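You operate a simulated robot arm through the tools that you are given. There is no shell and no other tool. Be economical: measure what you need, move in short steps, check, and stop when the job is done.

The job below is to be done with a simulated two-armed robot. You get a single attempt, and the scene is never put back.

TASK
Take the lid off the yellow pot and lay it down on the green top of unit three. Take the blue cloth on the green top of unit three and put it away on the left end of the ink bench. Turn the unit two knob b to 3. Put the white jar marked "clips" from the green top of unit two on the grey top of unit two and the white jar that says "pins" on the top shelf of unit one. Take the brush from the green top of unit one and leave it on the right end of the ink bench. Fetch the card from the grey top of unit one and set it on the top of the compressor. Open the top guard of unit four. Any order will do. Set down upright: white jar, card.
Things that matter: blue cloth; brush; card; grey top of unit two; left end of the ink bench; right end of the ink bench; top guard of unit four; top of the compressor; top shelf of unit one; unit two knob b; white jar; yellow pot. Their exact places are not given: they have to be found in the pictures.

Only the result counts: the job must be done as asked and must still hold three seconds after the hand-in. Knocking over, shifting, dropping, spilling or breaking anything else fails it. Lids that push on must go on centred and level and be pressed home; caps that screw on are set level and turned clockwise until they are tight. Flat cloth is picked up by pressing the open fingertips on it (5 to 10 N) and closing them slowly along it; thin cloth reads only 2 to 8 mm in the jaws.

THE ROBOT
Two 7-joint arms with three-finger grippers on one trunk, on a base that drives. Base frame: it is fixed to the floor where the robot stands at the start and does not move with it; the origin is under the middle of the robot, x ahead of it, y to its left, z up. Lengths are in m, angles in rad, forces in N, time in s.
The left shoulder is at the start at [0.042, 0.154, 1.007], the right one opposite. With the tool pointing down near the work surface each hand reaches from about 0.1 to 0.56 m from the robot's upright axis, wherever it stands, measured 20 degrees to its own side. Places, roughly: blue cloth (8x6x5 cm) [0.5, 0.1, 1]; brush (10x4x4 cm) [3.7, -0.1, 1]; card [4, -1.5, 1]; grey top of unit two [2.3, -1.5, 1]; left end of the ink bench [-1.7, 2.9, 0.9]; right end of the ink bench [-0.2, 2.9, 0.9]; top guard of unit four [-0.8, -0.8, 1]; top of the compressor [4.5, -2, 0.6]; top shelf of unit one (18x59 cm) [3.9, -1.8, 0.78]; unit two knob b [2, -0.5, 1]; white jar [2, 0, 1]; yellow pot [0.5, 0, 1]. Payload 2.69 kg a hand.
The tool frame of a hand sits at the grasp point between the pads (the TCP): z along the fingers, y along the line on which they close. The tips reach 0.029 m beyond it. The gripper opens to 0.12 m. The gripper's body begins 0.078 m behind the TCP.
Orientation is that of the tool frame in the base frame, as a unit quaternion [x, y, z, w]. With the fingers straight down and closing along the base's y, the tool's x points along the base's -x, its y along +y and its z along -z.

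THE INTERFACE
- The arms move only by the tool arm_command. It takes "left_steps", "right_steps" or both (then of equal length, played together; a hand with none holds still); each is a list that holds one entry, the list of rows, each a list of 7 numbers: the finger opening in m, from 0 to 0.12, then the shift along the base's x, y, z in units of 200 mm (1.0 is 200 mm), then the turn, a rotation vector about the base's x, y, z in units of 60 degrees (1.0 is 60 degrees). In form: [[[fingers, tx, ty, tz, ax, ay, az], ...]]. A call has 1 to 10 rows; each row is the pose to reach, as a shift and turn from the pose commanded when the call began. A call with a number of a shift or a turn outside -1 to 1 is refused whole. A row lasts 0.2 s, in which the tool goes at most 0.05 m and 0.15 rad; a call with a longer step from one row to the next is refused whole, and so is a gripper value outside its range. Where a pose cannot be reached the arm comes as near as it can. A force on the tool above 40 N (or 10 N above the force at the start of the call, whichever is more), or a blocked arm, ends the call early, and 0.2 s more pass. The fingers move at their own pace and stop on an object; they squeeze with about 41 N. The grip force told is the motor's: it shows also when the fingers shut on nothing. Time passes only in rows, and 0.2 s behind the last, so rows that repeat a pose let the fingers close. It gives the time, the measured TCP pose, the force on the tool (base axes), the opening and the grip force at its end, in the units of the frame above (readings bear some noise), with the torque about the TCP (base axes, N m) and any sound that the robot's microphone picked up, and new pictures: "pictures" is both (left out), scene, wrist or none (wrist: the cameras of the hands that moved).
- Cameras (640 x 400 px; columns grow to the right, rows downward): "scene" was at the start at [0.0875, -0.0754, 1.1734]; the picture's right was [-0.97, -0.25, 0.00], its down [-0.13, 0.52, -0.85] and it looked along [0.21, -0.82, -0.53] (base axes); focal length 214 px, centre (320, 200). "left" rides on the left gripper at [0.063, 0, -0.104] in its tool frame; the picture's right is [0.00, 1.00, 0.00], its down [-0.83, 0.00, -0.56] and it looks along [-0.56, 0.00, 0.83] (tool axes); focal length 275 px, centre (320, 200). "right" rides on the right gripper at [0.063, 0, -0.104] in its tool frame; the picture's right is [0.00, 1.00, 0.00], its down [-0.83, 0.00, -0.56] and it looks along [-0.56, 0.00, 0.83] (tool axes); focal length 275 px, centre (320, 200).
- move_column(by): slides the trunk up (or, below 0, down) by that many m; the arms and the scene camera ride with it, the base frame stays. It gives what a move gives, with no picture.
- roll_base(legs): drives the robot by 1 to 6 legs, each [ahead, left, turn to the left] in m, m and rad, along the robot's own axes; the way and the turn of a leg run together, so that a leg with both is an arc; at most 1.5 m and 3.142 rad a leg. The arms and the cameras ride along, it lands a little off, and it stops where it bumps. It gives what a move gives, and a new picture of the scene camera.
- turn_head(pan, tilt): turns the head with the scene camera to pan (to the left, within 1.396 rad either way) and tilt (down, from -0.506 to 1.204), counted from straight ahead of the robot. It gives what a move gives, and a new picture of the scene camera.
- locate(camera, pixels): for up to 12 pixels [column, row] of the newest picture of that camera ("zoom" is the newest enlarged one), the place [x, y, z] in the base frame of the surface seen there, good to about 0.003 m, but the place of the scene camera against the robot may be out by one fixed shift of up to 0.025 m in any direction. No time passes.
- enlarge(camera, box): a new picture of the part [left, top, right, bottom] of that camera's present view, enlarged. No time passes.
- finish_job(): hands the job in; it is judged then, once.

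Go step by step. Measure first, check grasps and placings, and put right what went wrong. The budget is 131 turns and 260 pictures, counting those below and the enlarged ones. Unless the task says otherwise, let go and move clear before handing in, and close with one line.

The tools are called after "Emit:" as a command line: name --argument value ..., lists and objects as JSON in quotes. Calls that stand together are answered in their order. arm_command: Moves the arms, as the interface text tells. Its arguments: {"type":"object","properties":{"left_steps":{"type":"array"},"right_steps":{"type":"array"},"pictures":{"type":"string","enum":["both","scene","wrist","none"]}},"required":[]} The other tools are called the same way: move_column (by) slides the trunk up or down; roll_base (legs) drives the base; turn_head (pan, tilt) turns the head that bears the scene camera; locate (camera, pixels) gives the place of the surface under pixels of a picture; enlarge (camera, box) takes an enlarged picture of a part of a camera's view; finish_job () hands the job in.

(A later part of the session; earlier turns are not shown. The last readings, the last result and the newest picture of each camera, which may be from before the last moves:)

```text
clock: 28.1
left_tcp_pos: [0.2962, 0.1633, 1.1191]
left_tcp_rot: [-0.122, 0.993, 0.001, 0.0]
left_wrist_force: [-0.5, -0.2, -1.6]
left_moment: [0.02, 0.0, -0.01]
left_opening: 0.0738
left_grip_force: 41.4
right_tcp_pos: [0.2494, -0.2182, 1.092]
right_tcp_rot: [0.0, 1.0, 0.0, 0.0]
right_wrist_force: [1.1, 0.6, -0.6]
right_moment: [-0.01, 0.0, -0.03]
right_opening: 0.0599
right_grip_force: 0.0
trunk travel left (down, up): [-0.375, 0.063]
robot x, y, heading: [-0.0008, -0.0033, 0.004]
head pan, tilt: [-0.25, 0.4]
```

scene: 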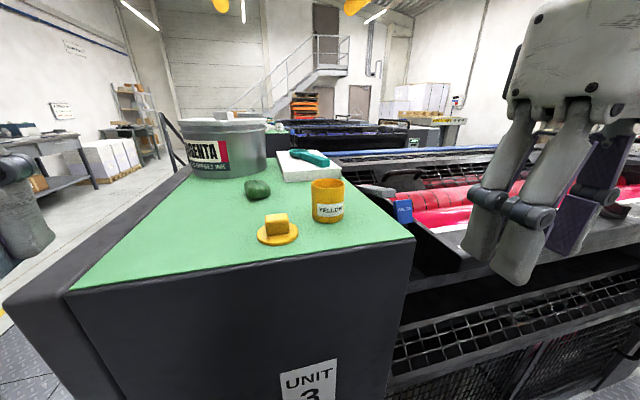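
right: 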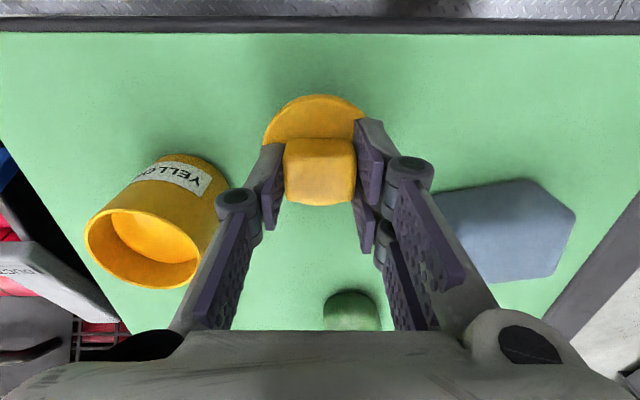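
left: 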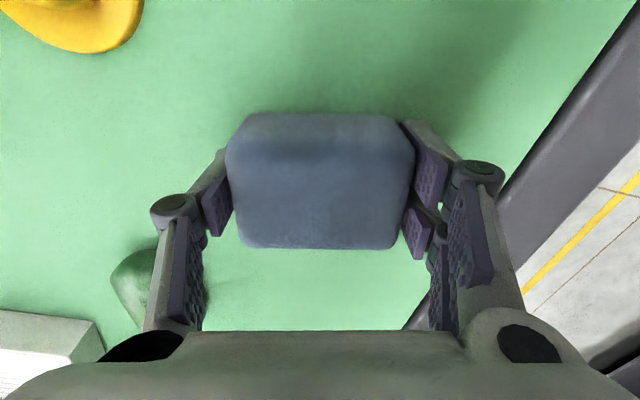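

The ink bench stands along the left wall. I'll drive out of the aisle to the left, turn to face the bench, and look.

Emit:
roll_base --legs '[[0, 1.3, 0], [0, 0, 1.571], [0, 1.3, 0]]'

Emit:
turn_head --pan 0.0 --tilt 0.45

```text
clock: 51.8
left_tcp_pos: [-1.4399, 1.5561, 1.1174]
left_tcp_rot: [0.797, -0.604, 0.001, -0.001]
left_wrist_force: [-0.7, 0.7, 0.1]
left_moment: [-0.02, 0.0, -0.02]
left_opening: 0.0737
left_grip_force: 40.8
right_tcp_pos: [-1.0561, 1.5222, 1.0933]
right_tcp_rot: [0.717, -0.697, 0.0, 0.0]
right_wrist_force: [0.4, 0.3, 0.2]
right_moment: [0.0, 0.01, 0.01]
right_opening: 0.0597
right_grip_force: 0.1
trunk travel left (down, up): [-0.375, 0.063]
robot x, y, heading: [-1.2652, 1.2698, 1.602]
head pan, tilt: [-0.25, 0.4]
```

scene: 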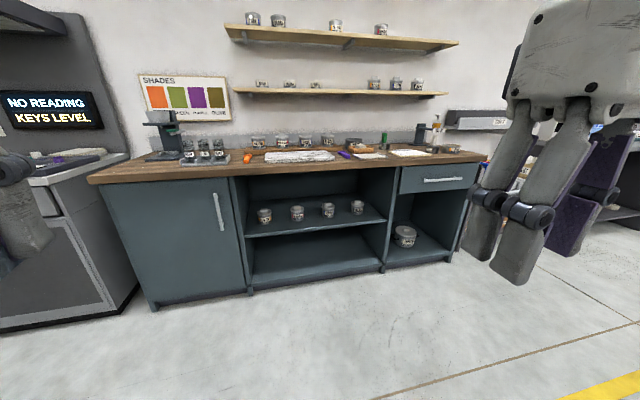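

```text
clock: 52.6
left_tcp_pos: [-1.4397, 1.5569, 1.1177]
left_tcp_rot: [0.797, -0.604, 0.001, 0.0]
left_wrist_force: [-0.8, -0.6, -0.5]
left_moment: [0.0, 0.01, -0.02]
left_opening: 0.0739
left_grip_force: 40.4
right_tcp_pos: [-1.0563, 1.5243, 1.0914]
right_tcp_rot: [0.717, -0.697, -0.001, 0.0]
right_wrist_force: [0.1, -0.2, -0.5]
right_moment: [0.0, -0.01, 0.01]
right_opening: 0.0601
right_grip_force: 0.0
trunk travel left (down, up): [-0.375, 0.063]
robot x, y, heading: [-1.2636, 1.2669, 1.605]
head pan, tilt: [0.0, 0.45]
```

scene: 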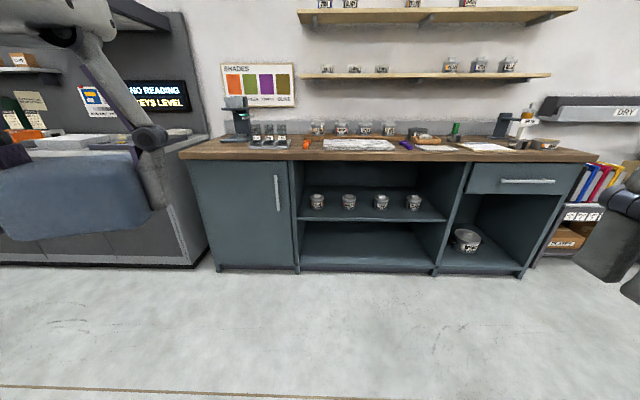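

The bench runs from (182,153) to (597,155). I'll locate its edges and what stands on its ends.

Emit:
locate --camera "scene" --pixels '[[186, 158], [210, 145], [245, 158], [235, 143], [268, 146], [295, 159], [320, 158], [590, 160], [545, 160], [530, 148], [470, 160], [195, 152]]'

Emit:
enlarge --camera "scene" --box '[170, 80, 330, 180]'

Emit:
enlarge --camera "scene" --box '[440, 90, 610, 180]'

```text
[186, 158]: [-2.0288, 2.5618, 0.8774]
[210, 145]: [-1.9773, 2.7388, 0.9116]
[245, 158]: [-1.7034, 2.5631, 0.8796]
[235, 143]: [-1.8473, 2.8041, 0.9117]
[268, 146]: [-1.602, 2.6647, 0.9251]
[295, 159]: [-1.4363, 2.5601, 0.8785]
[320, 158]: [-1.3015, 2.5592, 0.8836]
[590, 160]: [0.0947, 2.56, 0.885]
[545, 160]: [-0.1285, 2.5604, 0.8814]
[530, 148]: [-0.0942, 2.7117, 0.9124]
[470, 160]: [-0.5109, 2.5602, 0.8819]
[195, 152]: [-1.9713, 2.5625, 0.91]
```

```text
4.00 times, centred on (250, 130) of scene
```

zoom: 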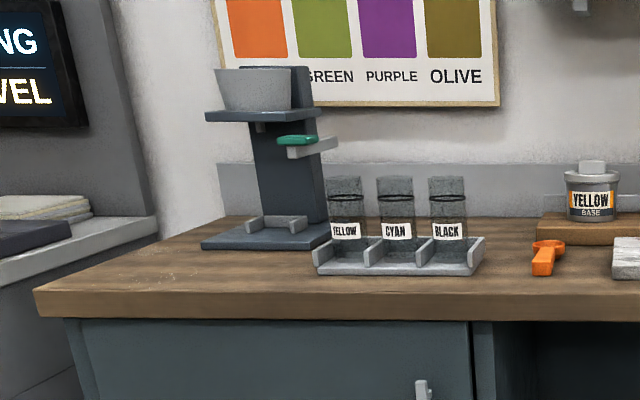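

```text
3.76 times, centred on (525, 135) of scene
```

zoom: 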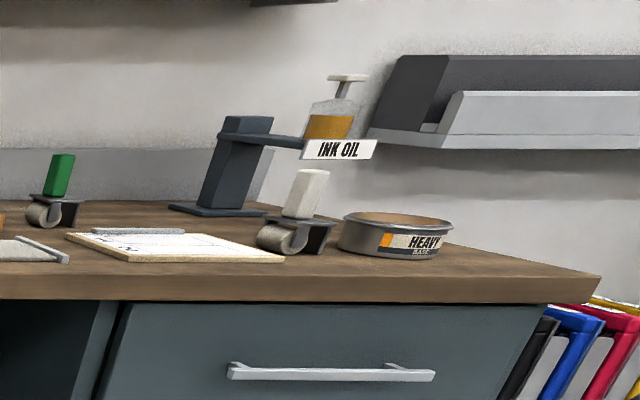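

The free spot is the front-left corner of the bench, in front of the stand. I'll check the stand base and the cabinet clearance.

Emit:
locate --camera "scene" --pixels '[[221, 141], [247, 143], [250, 149], [291, 149], [205, 262], [195, 240], [175, 225], [200, 264], [228, 147]]'

```text
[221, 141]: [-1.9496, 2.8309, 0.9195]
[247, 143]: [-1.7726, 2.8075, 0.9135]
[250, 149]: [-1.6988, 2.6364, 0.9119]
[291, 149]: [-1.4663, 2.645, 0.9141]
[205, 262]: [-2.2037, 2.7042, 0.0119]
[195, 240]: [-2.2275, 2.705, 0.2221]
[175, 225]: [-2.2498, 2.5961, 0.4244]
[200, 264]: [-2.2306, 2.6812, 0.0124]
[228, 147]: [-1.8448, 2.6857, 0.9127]
```

Everything is clear. I'll drive to about (-1.79, 2.18) facing the bench.

Emit:
roll_base --legs '[[0, 0, -0.034], [0, 0.53, 0], [0.9, 0, 0]]'

Emit:
move_column --by -0.08

Emit:
turn_head --pan 0.2 --tilt 0.75

```text
clock: 61.9
left_tcp_pos: [-1.9626, 2.4641, 1.1187]
left_tcp_rot: [0.786, -0.619, 0.0, 0.0]
left_wrist_force: [0.0, 0.1, -0.2]
left_moment: [0.01, -0.02, 0.0]
left_opening: 0.0736
left_grip_force: 41.0
right_tcp_pos: [-1.5811, 2.417, 1.0924]
right_tcp_rot: [-0.704, 0.71, 0.0, -0.001]
right_wrist_force: [-0.1, 0.2, -0.2]
right_moment: [0.01, 0.05, 0.0]
right_opening: 0.0599
right_grip_force: 0.0
trunk travel left (down, up): [-0.375, 0.063]
robot x, y, heading: [-1.8055, 2.1677, 1.565]
head pan, tilt: [0.0, 0.45]
```

scene: 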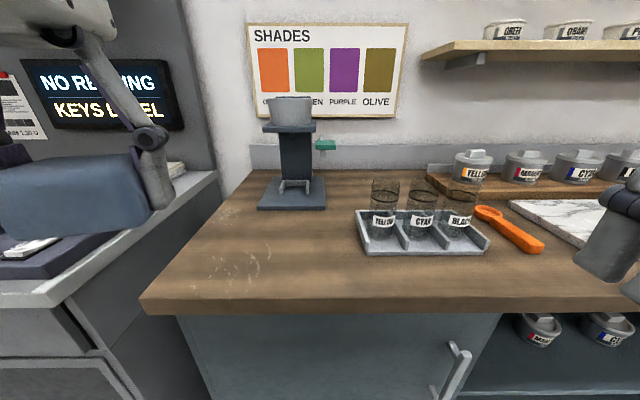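

```text
clock: 63.1
left_tcp_pos: [-1.9621, 2.4861, 1.0114]
left_tcp_rot: [0.785, -0.617, 0.03, 0.038]
left_wrist_force: [-0.4, -0.5, -0.7]
left_moment: [0.04, 0.0, 0.02]
left_opening: 0.0738
left_grip_force: 41.1
right_tcp_pos: [-1.5808, 2.4446, 0.9752]
right_tcp_rot: [-0.702, 0.708, -0.052, -0.053]
right_wrist_force: [0.3, 1.3, 0.4]
right_moment: [0.01, 0.01, 0.01]
right_opening: 0.0598
right_grip_force: 0.0
trunk travel left (down, up): [-0.295, 0.143]
robot x, y, heading: [-1.7982, 2.1702, 1.568]
head pan, tilt: [0.0, 0.45]
```

```text
clock: 63.9
left_tcp_pos: [-1.9611, 2.4856, 1.0116]
left_tcp_rot: [0.785, -0.618, 0.03, 0.039]
left_wrist_force: [-0.2, 0.5, -0.2]
left_moment: [-0.01, 0.03, -0.02]
left_opening: 0.0738
left_grip_force: 41.4
right_tcp_pos: [-1.5808, 2.4443, 0.976]
right_tcp_rot: [-0.703, 0.707, -0.051, -0.053]
right_wrist_force: [0.2, -0.1, -0.9]
right_moment: [0.0, -0.01, 0.0]
right_opening: 0.0601
right_grip_force: 0.1
trunk travel left (down, up): [-0.295, 0.143]
robot x, y, heading: [-1.7986, 2.1662, 1.567]
head pan, tilt: [0.201, 0.75]
```

scene: 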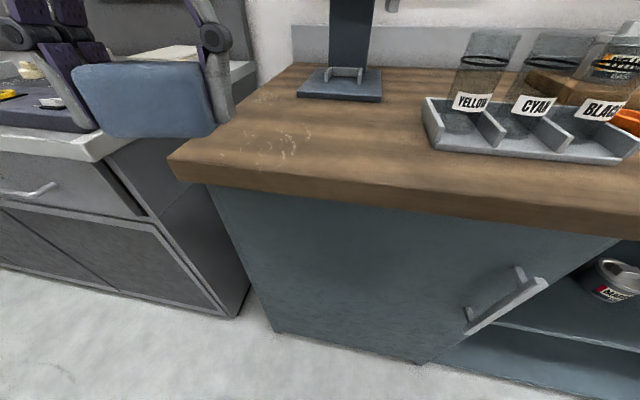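

The column move tilted the left hand by about 0.098 rad around x. I'll correct that and move the cloth over the spot near (-1.88, 2.68).

Emit:
arm_command --left_steps '[[[0.0, 0.08, 0.19, 0, 0.094, 0, 0], [0.0, 0.16, 0.38, 0, 0.094, 0, 0], [0.0, 0.24, 0.57, 0, 0.094, 0, 0], [0.0, 0.32, 0.76, 0, 0.094, 0, 0], [0.0, 0.4, 0.96, 0, 0.094, 0, 0]]]' --pictures "scene"

```text
clock: 65.1
left_tcp_pos: [-1.8811, 2.6781, 1.0115]
left_tcp_rot: [0.785, -0.62, 0.0, 0.002]
left_wrist_force: [0.2, 0.3, -0.1]
left_moment: [0.02, 0.02, -0.04]
left_opening: 0.0738
left_grip_force: 41.2
right_tcp_pos: [-1.5807, 2.4458, 0.9757]
right_tcp_rot: [-0.702, 0.708, -0.052, -0.054]
right_wrist_force: [0.5, 0.0, 0.5]
right_moment: [-0.02, 0.02, -0.01]
right_opening: 0.06
right_grip_force: 0.0
trunk travel left (down, up): [-0.295, 0.143]
robot x, y, heading: [-1.799, 2.1666, 1.563]
head pan, tilt: [0.201, 0.75]
```

scene: 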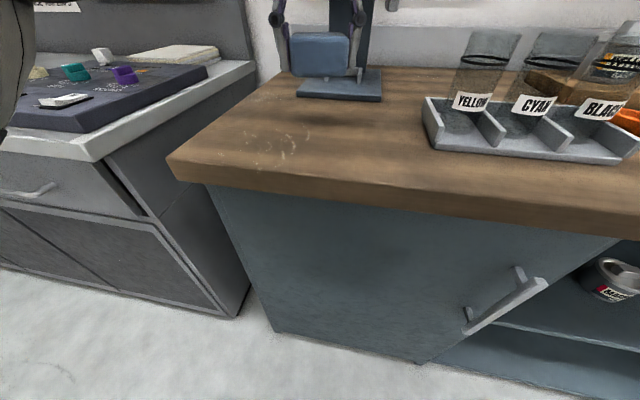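

The pose is exact. I'll lower the cloth to just above the bench, nudging back 2 cm from the stand.

Emit:
arm_command --left_steps '[[[0.0, 0, -0.1, -0.1, 0, 0, 0], [0.0, 0, -0.1, -0.3, 0, 0, 0], [0.0, 0, -0.1, -0.36, 0, 0, 0], [0.0, 0, -0.1, -0.375, 0, 0, 0]]]' --pictures "both"

```text
clock: 66.1
left_tcp_pos: [-1.8813, 2.6578, 0.9365]
left_tcp_rot: [0.786, -0.618, 0.0, 0.0]
left_wrist_force: [-0.2, 0.8, -0.3]
left_moment: [0.03, -0.03, -0.01]
left_opening: 0.0741
left_grip_force: 40.5
right_tcp_pos: [-1.581, 2.4445, 0.9767]
right_tcp_rot: [-0.703, 0.707, -0.052, -0.053]
right_wrist_force: [-0.5, -1.4, -0.3]
right_moment: [-0.04, -0.01, 0.02]
right_opening: 0.06
right_grip_force: 0.1
trunk travel left (down, up): [-0.295, 0.143]
robot x, y, heading: [-1.8017, 2.1692, 1.563]
head pan, tilt: [0.201, 0.75]
```

scene: 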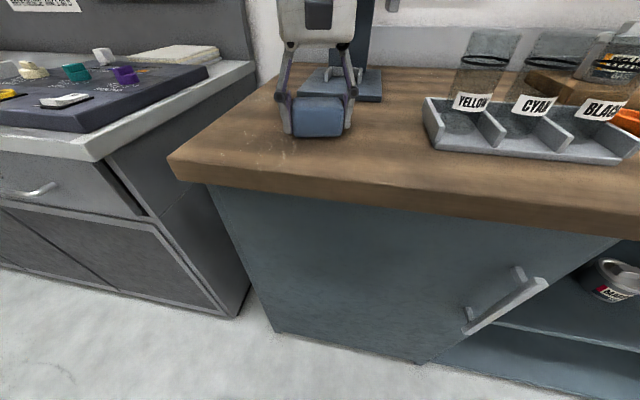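
left: 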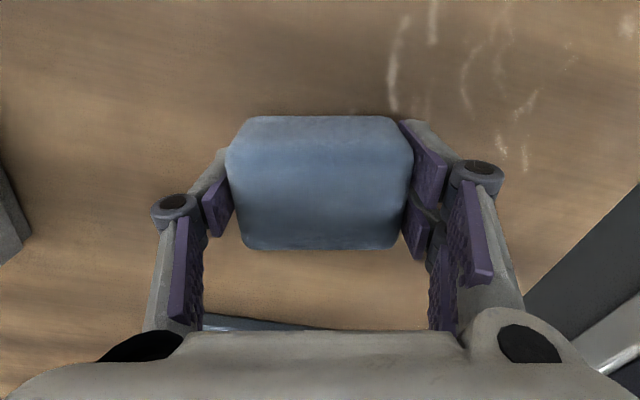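

The cloth is just above the wood. I'll lower 3 mm, release, lift, and retract.

Emit:
arm_command --left_steps '[[[0.0, 0, 0, -0.012, 0, 0, 0], [0.07, 0, 0, -0.012, 0, 0, 0], [0.1, 0, 0, -0.012, 0, 0, 0], [0.1, 0, 0, 0.15, 0, 0, 0], [0.1, 0, 0, 0.38, 0, 0, 0], [0.1, 0, -0.2, 0.5, 0, 0, 0], [0.1, 0, -0.4, 0.5, 0, 0, 0], [0.1, 0, -0.6, 0.5, 0, 0, 0], [0.1, 0, -0.8, 0.5, 0, 0, 0], [0.1, 0, -1.0, 0.5, 0, 0, 0]]]' --pictures "scene"

```text
clock: 68.1
left_tcp_pos: [-1.8847, 2.5003, 1.0362]
left_tcp_rot: [0.79, -0.613, -0.002, 0.001]
left_wrist_force: [0.4, 5.1, -10.1]
left_moment: [0.19, 0.25, 0.15]
left_opening: 0.1
left_grip_force: 0.0
right_tcp_pos: [-1.5802, 2.4451, 0.9761]
right_tcp_rot: [-0.703, 0.708, -0.051, -0.054]
right_wrist_force: [0.5, 0.1, -0.6]
right_moment: [-0.01, 0.02, 0.0]
right_opening: 0.06
right_grip_force: 0.0
trunk travel left (down, up): [-0.295, 0.143]
robot x, y, heading: [-1.7994, 2.1679, 1.567]
head pan, tilt: [0.201, 0.75]
stopped in row 10 (left hand): the force on the tool passed its limit at 58 N (the readings are from after the stop); the commanded pose is now the measured one
```

scene: 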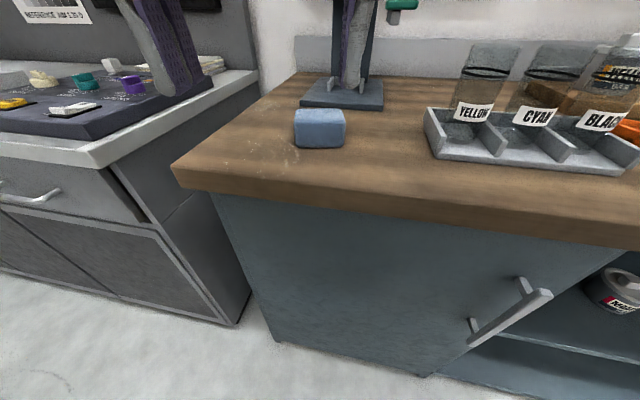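

The cloth is placed (320,127). The retracting arm met 58 N against something, so I'll ease it forward a little and read the force.

Emit:
arm_command --left_steps '[[[0.1, 0.1, 0.15, 0, 0, 0, 0], [0.1, 0.2, 0.25, 0, 0, 0, 0]]]' --pictures "both"

```text
clock: 68.7
left_tcp_pos: [-1.8463, 2.5484, 1.0369]
left_tcp_rot: [0.789, -0.614, -0.001, 0.0]
left_wrist_force: [0.3, -0.5, -0.8]
left_moment: [0.0, 0.03, 0.01]
left_opening: 0.1
left_grip_force: 0.1
right_tcp_pos: [-1.5814, 2.4447, 0.9747]
right_tcp_rot: [-0.702, 0.708, -0.051, -0.054]
right_wrist_force: [0.4, 0.2, 0.0]
right_moment: [-0.03, -0.02, 0.05]
right_opening: 0.0601
right_grip_force: 0.2
trunk travel left (down, up): [-0.295, 0.143]
robot x, y, heading: [-1.7967, 2.1681, 1.562]
head pan, tilt: [0.201, 0.75]
```

scene: 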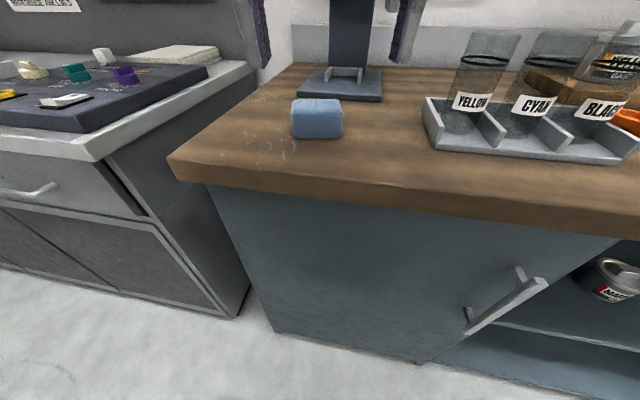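
left: 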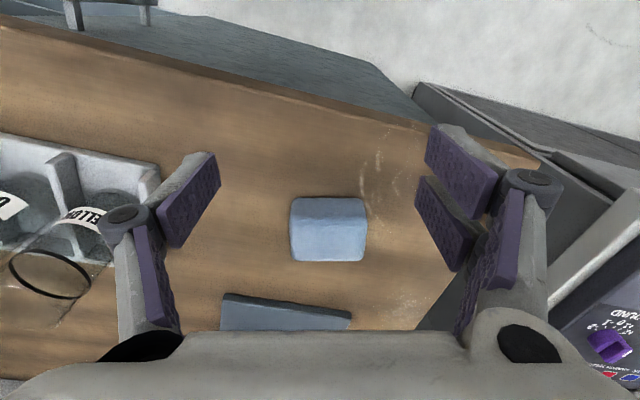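

The force cleared, so it was likely self-contact. I'll back off, raise the column, turn to face +x, and look toward unit four.

Emit:
roll_base --legs '[[-0.95, 0, 0], [0, 0, -1.565]]'

Emit:
move_column --by 0.08

Emit:
turn_head --pan -0.9 --tilt 0.35

```text
clock: 77.6
left_tcp_pos: [-1.4235, 1.2461, 1.0356]
left_tcp_rot: [-0.117, 0.993, 0.001, 0.0]
left_wrist_force: [-0.4, 0.1, -0.5]
left_moment: [-0.02, 0.01, 0.01]
left_opening: 0.1002
left_grip_force: 0.1
right_tcp_pos: [-1.5314, 0.9823, 0.974]
right_tcp_rot: [0.011, 0.997, 0.002, -0.074]
right_wrist_force: [0.7, 0.3, -0.7]
right_moment: [-0.01, -0.01, -0.02]
right_opening: 0.0599
right_grip_force: 0.1
trunk travel left (down, up): [-0.295, 0.143]
robot x, y, heading: [-1.8062, 1.2091, -0.023]
head pan, tilt: [0.201, 0.75]
```

scene: 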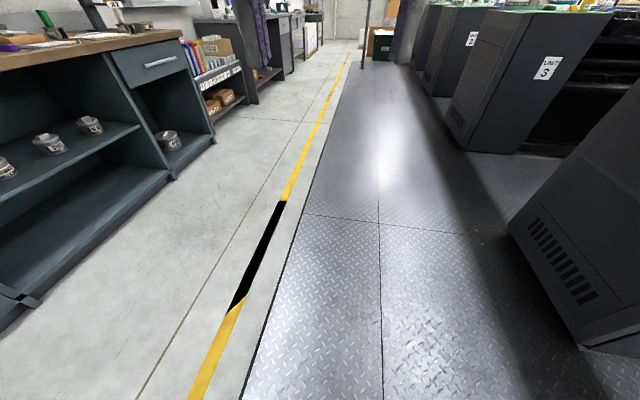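

```text
clock: 78.8
left_tcp_pos: [-1.423, 1.2472, 1.1157]
left_tcp_rot: [-0.116, 0.993, 0.001, 0.0]
left_wrist_force: [-0.3, 0.7, 0.2]
left_moment: [-0.02, 0.01, 0.03]
left_opening: 0.0999
left_grip_force: 0.0
right_tcp_pos: [-1.5303, 0.9828, 1.0556]
right_tcp_rot: [0.012, 0.997, 0.001, -0.074]
right_wrist_force: [0.2, 0.0, -0.4]
right_moment: [0.02, 0.06, 0.01]
right_opening: 0.0601
right_grip_force: 0.0
trunk travel left (down, up): [-0.375, 0.063]
robot x, y, heading: [-1.8044, 1.2083, -0.023]
head pan, tilt: [0.201, 0.75]
```

```text
clock: 80.1
left_tcp_pos: [-1.4237, 1.2468, 1.1158]
left_tcp_rot: [-0.117, 0.993, 0.001, 0.0]
left_wrist_force: [0.4, 0.9, 0.1]
left_moment: [0.0, 0.02, 0.01]
left_opening: 0.0999
left_grip_force: 0.1
right_tcp_pos: [-1.5305, 0.9825, 1.0555]
right_tcp_rot: [0.011, 0.997, 0.001, -0.075]
right_wrist_force: [0.4, 0.3, 0.8]
right_moment: [-0.01, -0.01, -0.01]
right_opening: 0.0599
right_grip_force: 0.1
trunk travel left (down, up): [-0.375, 0.063]
robot x, y, heading: [-1.804, 1.2042, -0.016]
head pan, tilt: [-0.901, 0.351]
```

scene: 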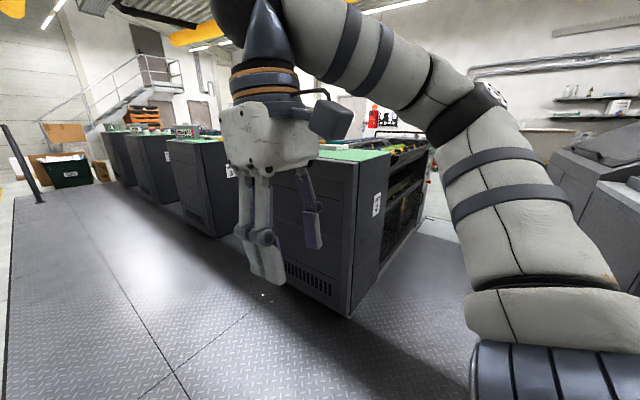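

Unit four's front-left edge is at (350,310), and a console stands right of the aisle at (600,190). I'll measure both.

Emit:
locate --camera "scene" --pixels '[[350, 310], [377, 205], [362, 158], [428, 155], [415, 225], [600, 190], [575, 165], [630, 240], [545, 150], [310, 152]]'

```text
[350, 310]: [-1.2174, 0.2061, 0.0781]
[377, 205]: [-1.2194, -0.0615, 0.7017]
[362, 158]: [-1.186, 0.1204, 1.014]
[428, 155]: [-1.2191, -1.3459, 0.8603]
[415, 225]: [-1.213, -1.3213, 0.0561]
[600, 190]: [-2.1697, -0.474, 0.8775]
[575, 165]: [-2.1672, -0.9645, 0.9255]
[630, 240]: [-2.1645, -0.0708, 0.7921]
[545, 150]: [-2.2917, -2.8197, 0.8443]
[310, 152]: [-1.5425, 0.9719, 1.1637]
```

The aisle spans x -2.165 to -1.22. I'll tuck the left hand in and strafe down to y about -0.75, facing unit four.

Emit:
arm_command --left_steps '[[[0.1, 0, 0.2, 0, 0, 0, 0], [0.1, -0.05, 0.4, 0, 0, 0, 0], [0.1, -0.2, 0.55, 0, 0, 0, -0.1], [0.1, -0.4, 0.6, 0, 0, 0, -0.2], [0.1, -0.5, 0.6, 0, 0, 0, -0.2]]]' --pictures "none"

Emit:
roll_base --legs '[[0.2, 0, 0.016], [0, -1.1, 0], [0, -0.8, 0]]'

Emit:
turn_head --pan 0.0 --tilt 0.5

```text
clock: 81.3
left_tcp_pos: [-1.5261, 1.3661, 1.1163]
left_tcp_rot: [-0.012, 1.0, 0.0, 0.001]
left_wrist_force: [-0.3, -0.1, -0.5]
left_moment: [0.0, 0.0, 0.02]
left_opening: 0.1
left_grip_force: 0.0
right_tcp_pos: [-1.5324, 0.9826, 1.0561]
right_tcp_rot: [0.011, 0.997, 0.001, -0.073]
right_wrist_force: [-0.8, -0.1, 0.0]
right_moment: [-0.01, -0.01, 0.0]
right_opening: 0.0598
right_grip_force: 0.1
trunk travel left (down, up): [-0.375, 0.063]
robot x, y, heading: [-1.8044, 1.2077, -0.025]
head pan, tilt: [-0.901, 0.351]
```

```text
clock: 97.4
left_tcp_pos: [-1.3628, -0.5406, 1.1162]
left_tcp_rot: [-0.009, 1.0, 0.0, 0.0]
left_wrist_force: [-0.2, 0.6, -0.2]
left_moment: [0.0, 0.0, -0.02]
left_opening: 0.1001
left_grip_force: 0.1
right_tcp_pos: [-1.3697, -0.9244, 1.055]
right_tcp_rot: [0.014, 0.997, 0.002, -0.073]
right_wrist_force: [0.3, 0.4, 1.0]
right_moment: [0.0, -0.04, -0.04]
right_opening: 0.0602
right_grip_force: 0.0
trunk travel left (down, up): [-0.375, 0.063]
robot x, y, heading: [-1.6409, -0.7005, -0.025]
head pan, tilt: [-0.901, 0.351]
```

scene: 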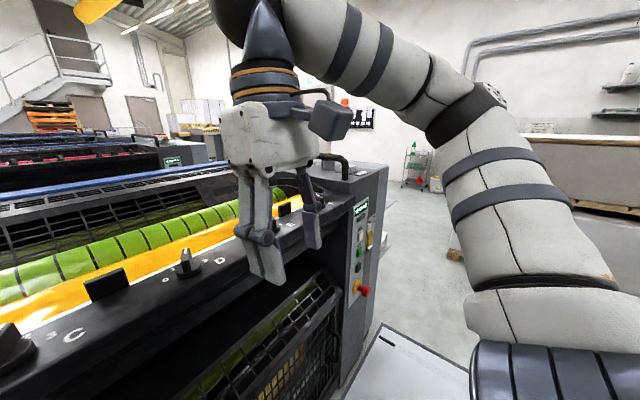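

```text
clock: 98.6
left_tcp_pos: [-1.3626, -0.5396, 1.1161]
left_tcp_rot: [-0.01, 1.0, 0.001, 0.0]
left_wrist_force: [-0.1, 0.1, -0.4]
left_moment: [0.0, -0.02, -0.01]
left_opening: 0.0998
left_grip_force: 0.1
right_tcp_pos: [-1.3693, -0.9221, 1.0548]
right_tcp_rot: [0.013, 0.997, 0.002, -0.074]
right_wrist_force: [0.2, 0.5, -0.2]
right_moment: [-0.01, 0.01, 0.04]
right_opening: 0.0602
right_grip_force: 0.0
trunk travel left (down, up): [-0.375, 0.063]
robot x, y, heading: [-1.6479, -0.7024, -0.025]
head pan, tilt: [0.0, 0.499]
```

scene: 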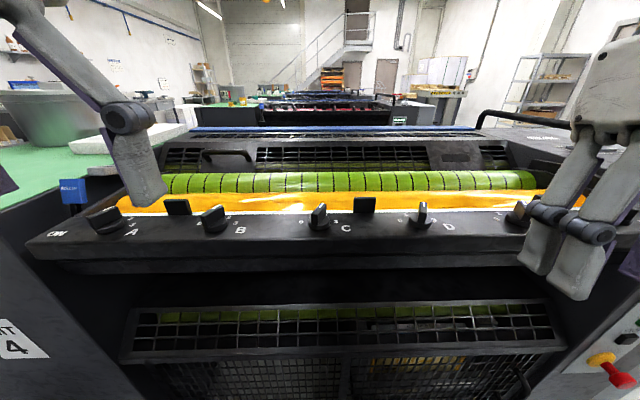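

The top guard is the grille at (340,155) with a handle at (228,157). I'll zoom in and measure it.

Emit:
enlarge --camera "scene" --box '[150, 110, 530, 230]'

Emit:
locate --camera "scene" --pixels '[[205, 157], [228, 153], [250, 158], [228, 165], [165, 170], [510, 165], [340, 165], [340, 145], [340, 131], [193, 130], [470, 128], [340, 205]]'

```text
1.68 times, centred on (340, 170) of scene
```

zoom: 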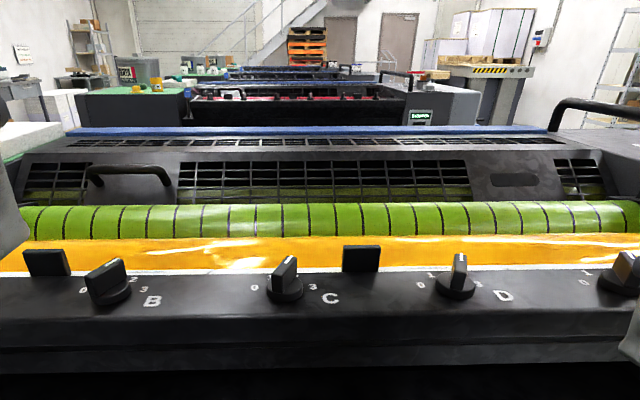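

```text
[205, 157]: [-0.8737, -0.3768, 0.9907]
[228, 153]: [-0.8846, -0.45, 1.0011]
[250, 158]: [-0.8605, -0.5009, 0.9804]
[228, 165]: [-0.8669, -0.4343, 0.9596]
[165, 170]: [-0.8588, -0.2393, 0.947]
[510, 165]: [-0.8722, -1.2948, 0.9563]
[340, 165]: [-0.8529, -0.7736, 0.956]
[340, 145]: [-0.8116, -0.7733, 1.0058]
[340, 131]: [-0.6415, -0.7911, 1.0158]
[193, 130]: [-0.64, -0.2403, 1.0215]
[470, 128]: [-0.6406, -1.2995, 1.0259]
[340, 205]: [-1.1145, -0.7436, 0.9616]
```

The handle bar runs y -0.37 to -0.50 at about x -0.885, z 0.98. The guard probably hinges at the rear rail (x about -0.64). It is far away, so I'll raise the column and edge the base closer, 0.12 m ahead and 0.1 m left.

Emit:
move_column --by 0.06

Emit:
roll_base --legs '[[0, 0.11, 0.025], [0.15, 0, 0]]'

```text
clock: 99.6
left_tcp_pos: [-1.3608, -0.5392, 1.1757]
left_tcp_rot: [-0.01, 1.0, 0.001, -0.001]
left_wrist_force: [1.2, 0.4, -0.8]
left_moment: [-0.01, 0.05, 0.0]
left_opening: 0.0999
left_grip_force: 0.0
right_tcp_pos: [-1.3704, -0.923, 1.1153]
right_tcp_rot: [0.013, 0.997, 0.002, -0.075]
right_wrist_force: [0.8, -0.2, -0.1]
right_moment: [-0.03, 0.05, 0.02]
right_opening: 0.0599
right_grip_force: 0.0
trunk travel left (down, up): [-0.435, 0.003]
robot x, y, heading: [-1.6453, -0.6984, -0.025]
head pan, tilt: [0.0, 0.499]
```

```text
clock: 102.1
left_tcp_pos: [-1.2172, -0.4259, 1.1767]
left_tcp_rot: [-0.023, 1.0, 0.001, 0.0]
left_wrist_force: [0.0, 0.2, 0.1]
left_moment: [-0.01, 0.02, 0.02]
left_opening: 0.1001
left_grip_force: 0.1
right_tcp_pos: [-1.2162, -0.8064, 1.1152]
right_tcp_rot: [0.0, 0.997, 0.001, -0.075]
right_wrist_force: [-0.1, -0.9, 0.3]
right_moment: [-0.03, 0.01, 0.01]
right_opening: 0.0599
right_grip_force: 0.1
trunk travel left (down, up): [-0.435, 0.003]
robot x, y, heading: [-1.4974, -0.5906, -0.001]
head pan, tilt: [0.0, 0.499]
```

scene: 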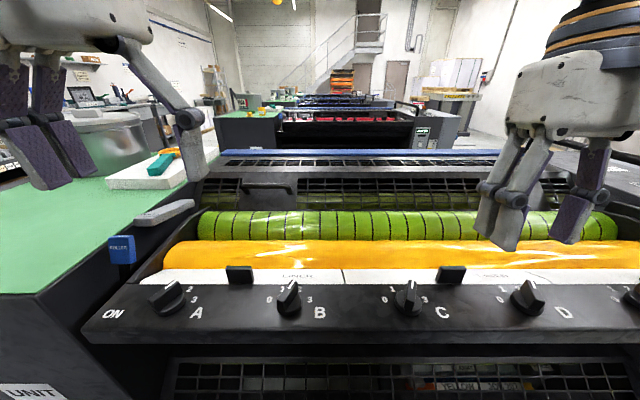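

No bump at x -1.497. I'll edge 0.06 m further and take a closer look at the handle.

Emit:
roll_base --legs '[[0.06, 0, 0]]'

Emit:
enlarge --camera "scene" --box '[180, 130, 420, 250]'

```text
clock: 103.1
left_tcp_pos: [-1.1766, -0.4229, 1.1759]
left_tcp_rot: [-0.023, 1.0, 0.001, -0.001]
left_wrist_force: [-1.1, -0.8, 0.6]
left_moment: [0.0, -0.05, 0.03]
left_opening: 0.0996
left_grip_force: 0.2
right_tcp_pos: [-1.1748, -0.8083, 1.1156]
right_tcp_rot: [0.001, 0.997, 0.002, -0.075]
right_wrist_force: [-0.8, 0.2, 1.0]
right_moment: [-0.03, -0.09, -0.03]
right_opening: 0.0602
right_grip_force: 0.1
trunk travel left (down, up): [-0.435, 0.003]
robot x, y, heading: [-1.4541, -0.5908, -0.001]
head pan, tilt: [0.0, 0.499]
stopped in leg 1: the robot was blocked; the commanded pose is now the measured one
```

scene: 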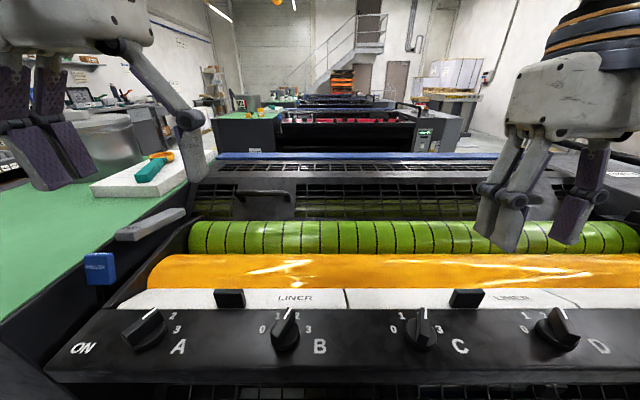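

```text
2.67 times, centred on (300, 190) of scene
```

zoom: 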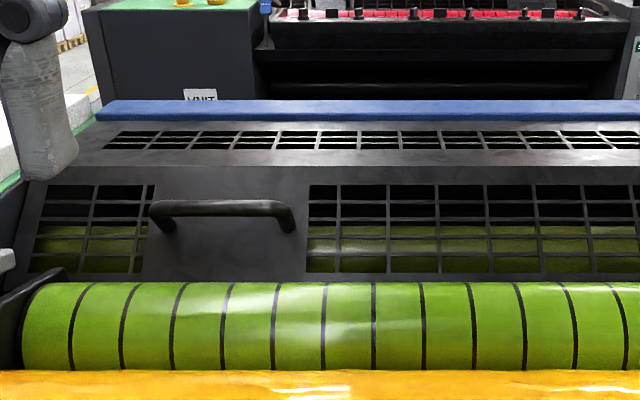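

The base stops at x -1.454. I'll measure the handle from here.

Emit:
locate --camera "zoom" --pixels '[[220, 208], [160, 215], [285, 215], [220, 203], [170, 230], [292, 230], [225, 240], [225, 270], [225, 185], [225, 168], [225, 152], [225, 110]]'

```text
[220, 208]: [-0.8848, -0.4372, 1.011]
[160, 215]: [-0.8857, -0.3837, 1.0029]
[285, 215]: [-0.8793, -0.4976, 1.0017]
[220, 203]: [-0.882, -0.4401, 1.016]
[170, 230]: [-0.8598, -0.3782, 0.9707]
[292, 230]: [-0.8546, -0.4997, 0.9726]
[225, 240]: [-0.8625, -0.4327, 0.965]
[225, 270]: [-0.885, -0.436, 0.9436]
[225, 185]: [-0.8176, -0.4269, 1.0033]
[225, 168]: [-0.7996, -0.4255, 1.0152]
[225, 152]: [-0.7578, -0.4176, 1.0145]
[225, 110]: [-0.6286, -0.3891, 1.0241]
```

The bar centre is about (-0.877, -0.44, 0.992), the guard face slopes 40° and the bar stands ~4 cm off it. I'll roll the left hand so it closes across the bar, then pitch it forward.

Emit:
arm_command --left_steps '[[[0.1, 0.1, 0, 0, 0, 0, -0.14], [0.1, 0.2, 0, 0, 0, 0, -0.28], [0.1, 0.3, 0, 0, 0, 0, -0.42], [0.1, 0.4, 0, 0, 0, 0, -0.56], [0.1, 0.5, 0, 0, 0, 0, -0.7], [0.1, 0.5, 0, 0, 0, 0, -0.84], [0.1, 0.5, 0, 0, 0, 0, -0.98]]]' --pictures "none"

Emit:
arm_command --left_steps '[[[0.1, 0, 0, 0, 0, 0, -0.14], [0.1, 0, 0, 0, 0, 0, -0.28], [0.1, 0, 0, 0, 0, 0, -0.42], [0.1, 0, 0, 0, 0, 0, -0.54]]]' --pictures "scene"

```text
clock: 104.7
left_tcp_pos: [-1.0745, -0.4236, 1.1741]
left_tcp_rot: [0.471, 0.882, 0.002, 0.0]
left_wrist_force: [0.1, 0.4, -0.8]
left_moment: [-0.02, 0.02, 0.02]
left_opening: 0.0999
left_grip_force: 0.1
right_tcp_pos: [-1.1733, -0.8072, 1.1153]
right_tcp_rot: [0.0, 0.997, 0.001, -0.075]
right_wrist_force: [1.0, -0.1, 0.2]
right_moment: [-0.01, 0.0, -0.01]
right_opening: 0.0599
right_grip_force: 0.0
trunk travel left (down, up): [-0.435, 0.003]
robot x, y, heading: [-1.4541, -0.5906, -0.003]
head pan, tilt: [0.0, 0.499]
```

```text
clock: 105.7
left_tcp_pos: [-1.0754, -0.4244, 1.1742]
left_tcp_rot: [0.699, 0.715, 0.001, 0.0]
left_wrist_force: [0.3, -0.2, 0.3]
left_moment: [-0.02, -0.03, -0.02]
left_opening: 0.1
left_grip_force: 0.0
right_tcp_pos: [-1.173, -0.8085, 1.1145]
right_tcp_rot: [0.001, 0.997, 0.001, -0.075]
right_wrist_force: [0.2, -0.7, 0.4]
right_moment: [0.03, -0.03, -0.01]
right_opening: 0.06
right_grip_force: 0.1
trunk travel left (down, up): [-0.435, 0.003]
robot x, y, heading: [-1.4513, -0.5923, 0.001]
head pan, tilt: [0.0, 0.499]
```

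scene: 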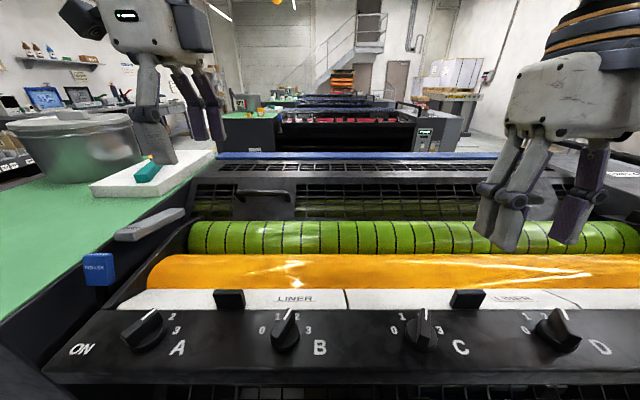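

The roll worked. I'll pitch forward 50° and move to a pre-grasp 9 cm in front of the bar.

Emit:
arm_command --left_steps '[[[0.1, 0.1, -0.01, -0.1, 0, -0.139, 0], [0.1, 0.2, -0.03, -0.2, 0, -0.278, 0], [0.1, 0.3, -0.05, -0.3, 0, -0.417, 0], [0.1, 0.4, -0.06, -0.4, 0, -0.555, 0], [0.1, 0.52, -0.07, -0.5, 0, -0.694, 0], [0.1, 0.645, -0.08, -0.62, 0, -0.833, 0]]]' --pictures "both"

```text
clock: 107.1
left_tcp_pos: [-0.9467, -0.4422, 1.0507]
left_tcp_rot: [0.632, 0.649, 0.296, 0.302]
left_wrist_force: [-0.1, -0.4, -0.5]
left_moment: [-0.02, 0.0, 0.02]
left_opening: 0.0997
left_grip_force: 0.0
right_tcp_pos: [-1.1738, -0.8085, 1.1149]
right_tcp_rot: [0.001, 0.997, 0.001, -0.075]
right_wrist_force: [-0.2, -0.1, 0.3]
right_moment: [0.01, 0.02, 0.01]
right_opening: 0.0598
right_grip_force: 0.1
trunk travel left (down, up): [-0.435, 0.003]
robot x, y, heading: [-1.4496, -0.592, 0.001]
head pan, tilt: [0.0, 0.499]
```

scene: 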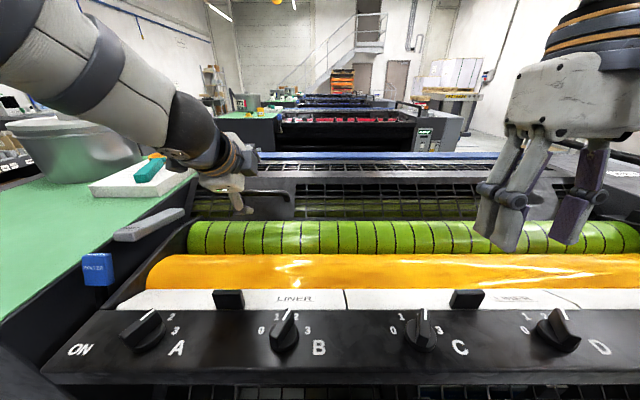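
left: 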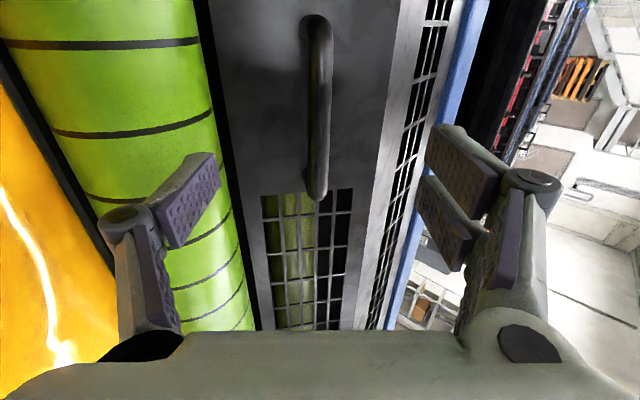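

The bar lies squarely between the fingers (column 320, rows 15–200). I'll check its position with this camera.

Emit:
locate --camera "left" --pixels '[[322, 110], [322, 60], [320, 160], [308, 110], [331, 110], [280, 110], [360, 110]]'

```text
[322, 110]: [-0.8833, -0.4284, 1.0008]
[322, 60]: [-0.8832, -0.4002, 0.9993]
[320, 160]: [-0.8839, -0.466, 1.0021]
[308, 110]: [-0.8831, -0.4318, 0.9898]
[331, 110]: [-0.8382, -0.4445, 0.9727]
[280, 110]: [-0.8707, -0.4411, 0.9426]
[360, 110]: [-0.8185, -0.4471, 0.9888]
```

The bar centre is at (-0.876, -0.43, 0.995). I'll advance 8.5 cm along the tool axis and grip.

Emit:
arm_command --left_steps '[[[0.1, 0.15, 0.03, -0.12, 0, 0, 0], [0.1, 0.28, 0.03, -0.225, 0, 0, 0], [0.1, 0.335, 0.03, -0.262, 0, 0, 0], [0.0, 0.335, 0.03, -0.262, 0, 0, 0], [0.0, 0.335, 0.03, -0.262, 0, 0, 0], [0.0, 0.335, 0.03, -0.262, 0, 0, 0]]]' --pictures "wrist"

```text
clock: 108.5
left_tcp_pos: [-0.8799, -0.4346, 0.9999]
left_tcp_rot: [0.632, 0.649, 0.295, 0.302]
left_wrist_force: [-19.1, 1.4, -6.6]
left_moment: [0.71, 0.23, -1.05]
left_opening: 0.015
left_grip_force: 41.0
right_tcp_pos: [-1.1754, -0.8075, 1.1159]
right_tcp_rot: [0.0, 0.997, 0.001, -0.074]
right_wrist_force: [0.1, -0.1, -0.5]
right_moment: [-0.03, 0.02, -0.04]
right_opening: 0.0598
right_grip_force: 0.0
trunk travel left (down, up): [-0.435, 0.003]
robot x, y, heading: [-1.4538, -0.5909, -0.004]
head pan, tilt: [0.0, 0.499]
```

left: 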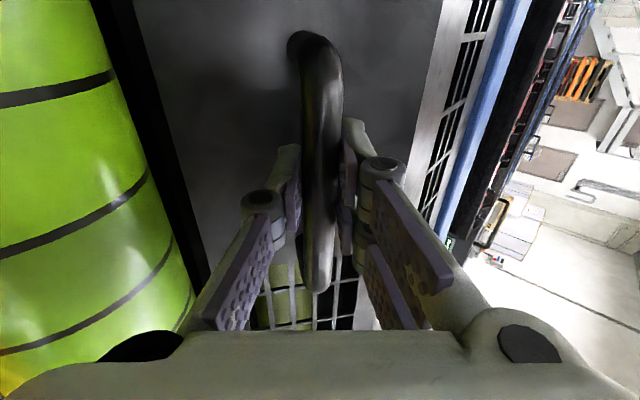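

The bar is gripped (15 mm). I'll lift a little along the expected arc and watch the force.

Emit:
arm_command --left_steps '[[[0.0, 0.0, 0, 0.04, 0, 0.03, 0], [0.0, 0.005, 0, 0.08, 0, 0.06, 0], [0.0, 0.01, 0, 0.13, 0, 0.1, 0], [0.0, 0.02, 0, 0.17, 0, 0.14, 0]]]' --pictures "scene"

```text
clock: 109.5
left_tcp_pos: [-0.8777, -0.4346, 1.0364]
left_tcp_rot: [0.652, 0.669, 0.25, 0.254]
left_wrist_force: [-27.3, -5.6, 1.8]
left_moment: [1.17, 0.06, -0.5]
left_opening: 0.0151
left_grip_force: 40.8
right_tcp_pos: [-1.1772, -0.8088, 1.1159]
right_tcp_rot: [0.001, 0.997, 0.001, -0.073]
right_wrist_force: [-0.7, 0.5, 0.3]
right_moment: [-0.03, 0.01, 0.0]
right_opening: 0.0599
right_grip_force: 0.0
trunk travel left (down, up): [-0.435, 0.003]
robot x, y, heading: [-1.4502, -0.5868, 0.002]
head pan, tilt: [0.0, 0.499]
```

scene: 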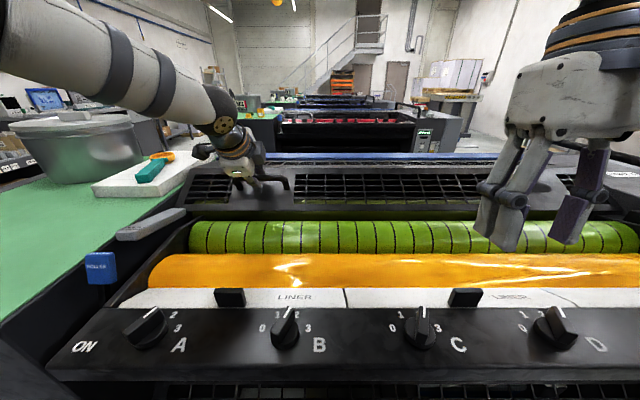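

The guard is rising with the hand. I'll continue along the arc (hinge near x -0.63), following its rotation.

Emit:
arm_command --left_steps '[[[0.0, 0.0, 0, 0.075, 0, 0.05, 0], [0.0, 0.004, 0, 0.148, 0, 0.117, 0], [0.0, 0.025, 0, 0.22, 0, 0.175, 0], [0.0, 0.048, 0, 0.293, 0, 0.233, 0], [0.0, 0.08, 0, 0.362, 0, 0.29, 0], [0.0, 0.115, 0, 0.43, 0, 0.35, 0], [0.0, 0.155, 0, 0.495, 0, 0.41, 0], [0.0, 0.198, 0, 0.557, 0, 0.467, 0]]]' --pictures "scene"

```text
clock: 111.1
left_tcp_pos: [-0.8626, -0.4357, 1.1037]
left_tcp_rot: [0.691, 0.703, 0.118, 0.123]
left_wrist_force: [36.0, -2.9, -18.1]
left_moment: [0.26, -0.18, -1.22]
left_opening: 0.0154
left_grip_force: 41.5
left hand out of reach, approached as far as the arm can: row 6, 7
right_tcp_pos: [-1.1686, -0.8061, 1.1126]
right_tcp_rot: [0.0, 0.997, 0.0, -0.078]
right_wrist_force: [-0.4, 0.0, -0.1]
right_moment: [-0.02, 0.0, -0.02]
right_opening: 0.0603
right_grip_force: 0.3
trunk travel left (down, up): [-0.435, 0.003]
robot x, y, heading: [-1.4509, -0.5884, 0.0]
head pan, tilt: [0.0, 0.499]
stopped in row 7 (left hand): the force on the tool passed its limit at 51 N (the readings are from after the stop); the commanded pose is now the measured one
```

scene: 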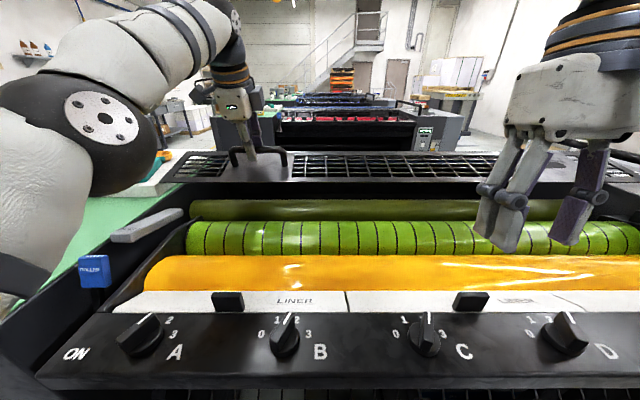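

The hand ran out of reach because it pitched downward. I'll pitch it forward again about the bar (the round bar can turn in the pads) and then continue up.

Emit:
arm_command --left_steps '[[[0.0, 0.015, 0, 0, 0, -0.12, 0], [0.0, 0.02, 0, 0, 0, -0.24, 0], [0.0, 0.025, 0, 0, 0, -0.36, 0], [0.0, 0.025, 0, 0, 0, -0.48, 0], [0.0, 0.025, 0, 0, 0, -0.6, 0]]]' --pictures "wrist"

```text
clock: 112.3
left_tcp_pos: [-0.7545, -0.4536, 1.158]
left_tcp_rot: [0.621, 0.634, 0.322, 0.329]
left_wrist_force: [-0.4, 0.6, -0.9]
left_moment: [0.01, -0.01, 0.01]
left_opening: 0.0
left_grip_force: 28.5
left hand out of reach, approached as far as the arm can: row 1, 2, 3, 4, 5
right_tcp_pos: [-1.1732, -0.8075, 1.1143]
right_tcp_rot: [0.002, 0.997, 0.002, -0.078]
right_wrist_force: [-0.1, 0.4, 0.3]
right_moment: [-0.02, -0.05, -0.02]
right_opening: 0.0601
right_grip_force: 0.0
trunk travel left (down, up): [-0.435, 0.003]
robot x, y, heading: [-1.4519, -0.5877, -0.002]
head pan, tilt: [0.0, 0.499]
```

left: 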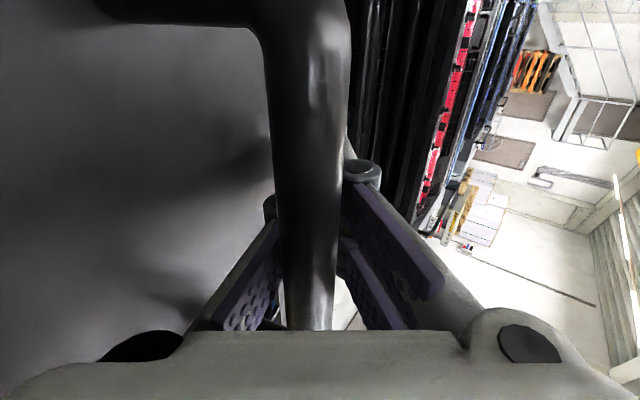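

The pads slid: the fingers shut beyond the bar and the bar sits inside, near the palm. I'll look at the scene.

Emit:
turn_head --pan 0.25 --tilt 0.4

Emit:
locate --camera "left" --pixels '[[310, 100], [310, 200], [310, 300], [100, 200], [200, 100]]'

```text
clock: 113.1
left_tcp_pos: [-0.7551, -0.4531, 1.1603]
left_tcp_rot: [0.621, 0.633, 0.322, 0.331]
left_wrist_force: [-0.5, -0.8, -1.0]
left_moment: [0.01, -0.02, 0.01]
left_opening: 0.0002
left_grip_force: 28.3
right_tcp_pos: [-1.1734, -0.8082, 1.1149]
right_tcp_rot: [0.002, 0.997, 0.001, -0.075]
right_wrist_force: [-0.5, -0.1, 0.6]
right_moment: [0.0, 0.01, -0.06]
right_opening: 0.0602
right_grip_force: 0.0
trunk travel left (down, up): [-0.435, 0.003]
robot x, y, heading: [-1.4516, -0.591, -0.004]
head pan, tilt: [0.25, 0.4]
```

scene: 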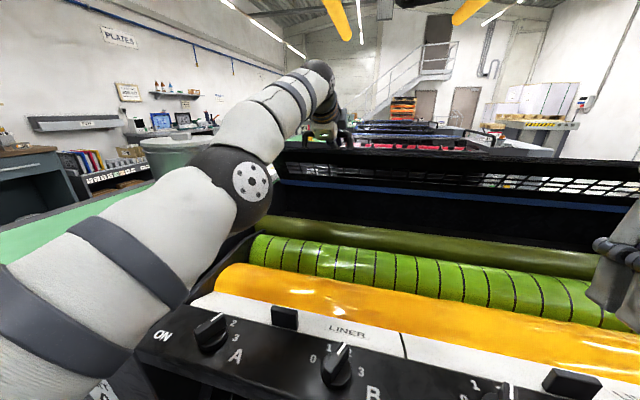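

```text
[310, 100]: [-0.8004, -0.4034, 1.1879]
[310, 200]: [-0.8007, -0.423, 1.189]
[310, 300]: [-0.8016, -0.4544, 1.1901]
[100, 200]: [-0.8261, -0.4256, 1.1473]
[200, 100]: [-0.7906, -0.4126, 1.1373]
```

The guard is now about 47° open with no load on the hand, so it seems to hold itself. I'll keep pushing along the arc.

Emit:
arm_command --left_steps '[[[0.0, 0.06, 0, 0.07, 0, -0.05, 0], [0.0, 0.13, 0, 0.13, 0, -0.1, 0], [0.0, 0.2, 0, 0.17, 0, -0.15, 0], [0.0, 0.3, 0, 0.22, 0, -0.2, 0]]]' --pictures "scene"

```text
clock: 114.1
left_tcp_pos: [-0.7182, -0.4454, 1.1661]
left_tcp_rot: [0.58, 0.593, 0.389, 0.4]
left_wrist_force: [0.8, 0.4, -0.2]
left_moment: [-0.02, -0.02, -0.01]
left_opening: 0.0
left_grip_force: 28.8
left hand out of reach, approached as far as the arm can: row 1, 2, 3, 4
right_tcp_pos: [-1.1738, -0.809, 1.1141]
right_tcp_rot: [0.001, 0.997, 0.001, -0.076]
right_wrist_force: [0.7, 0.9, -0.1]
right_moment: [-0.05, 0.04, 0.01]
right_opening: 0.06
right_grip_force: 0.0
trunk travel left (down, up): [-0.435, 0.003]
robot x, y, heading: [-1.4536, -0.5916, -0.005]
head pan, tilt: [0.25, 0.4]
```

scene: 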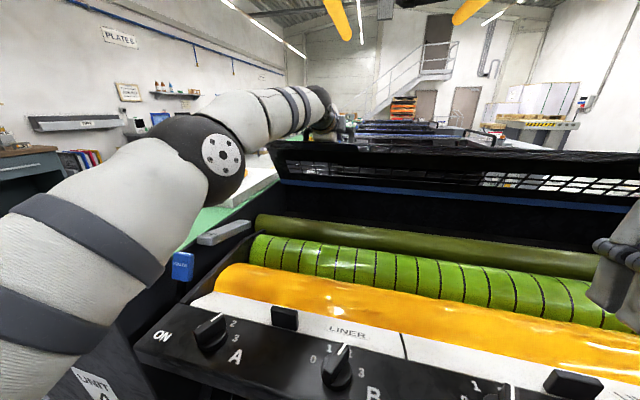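

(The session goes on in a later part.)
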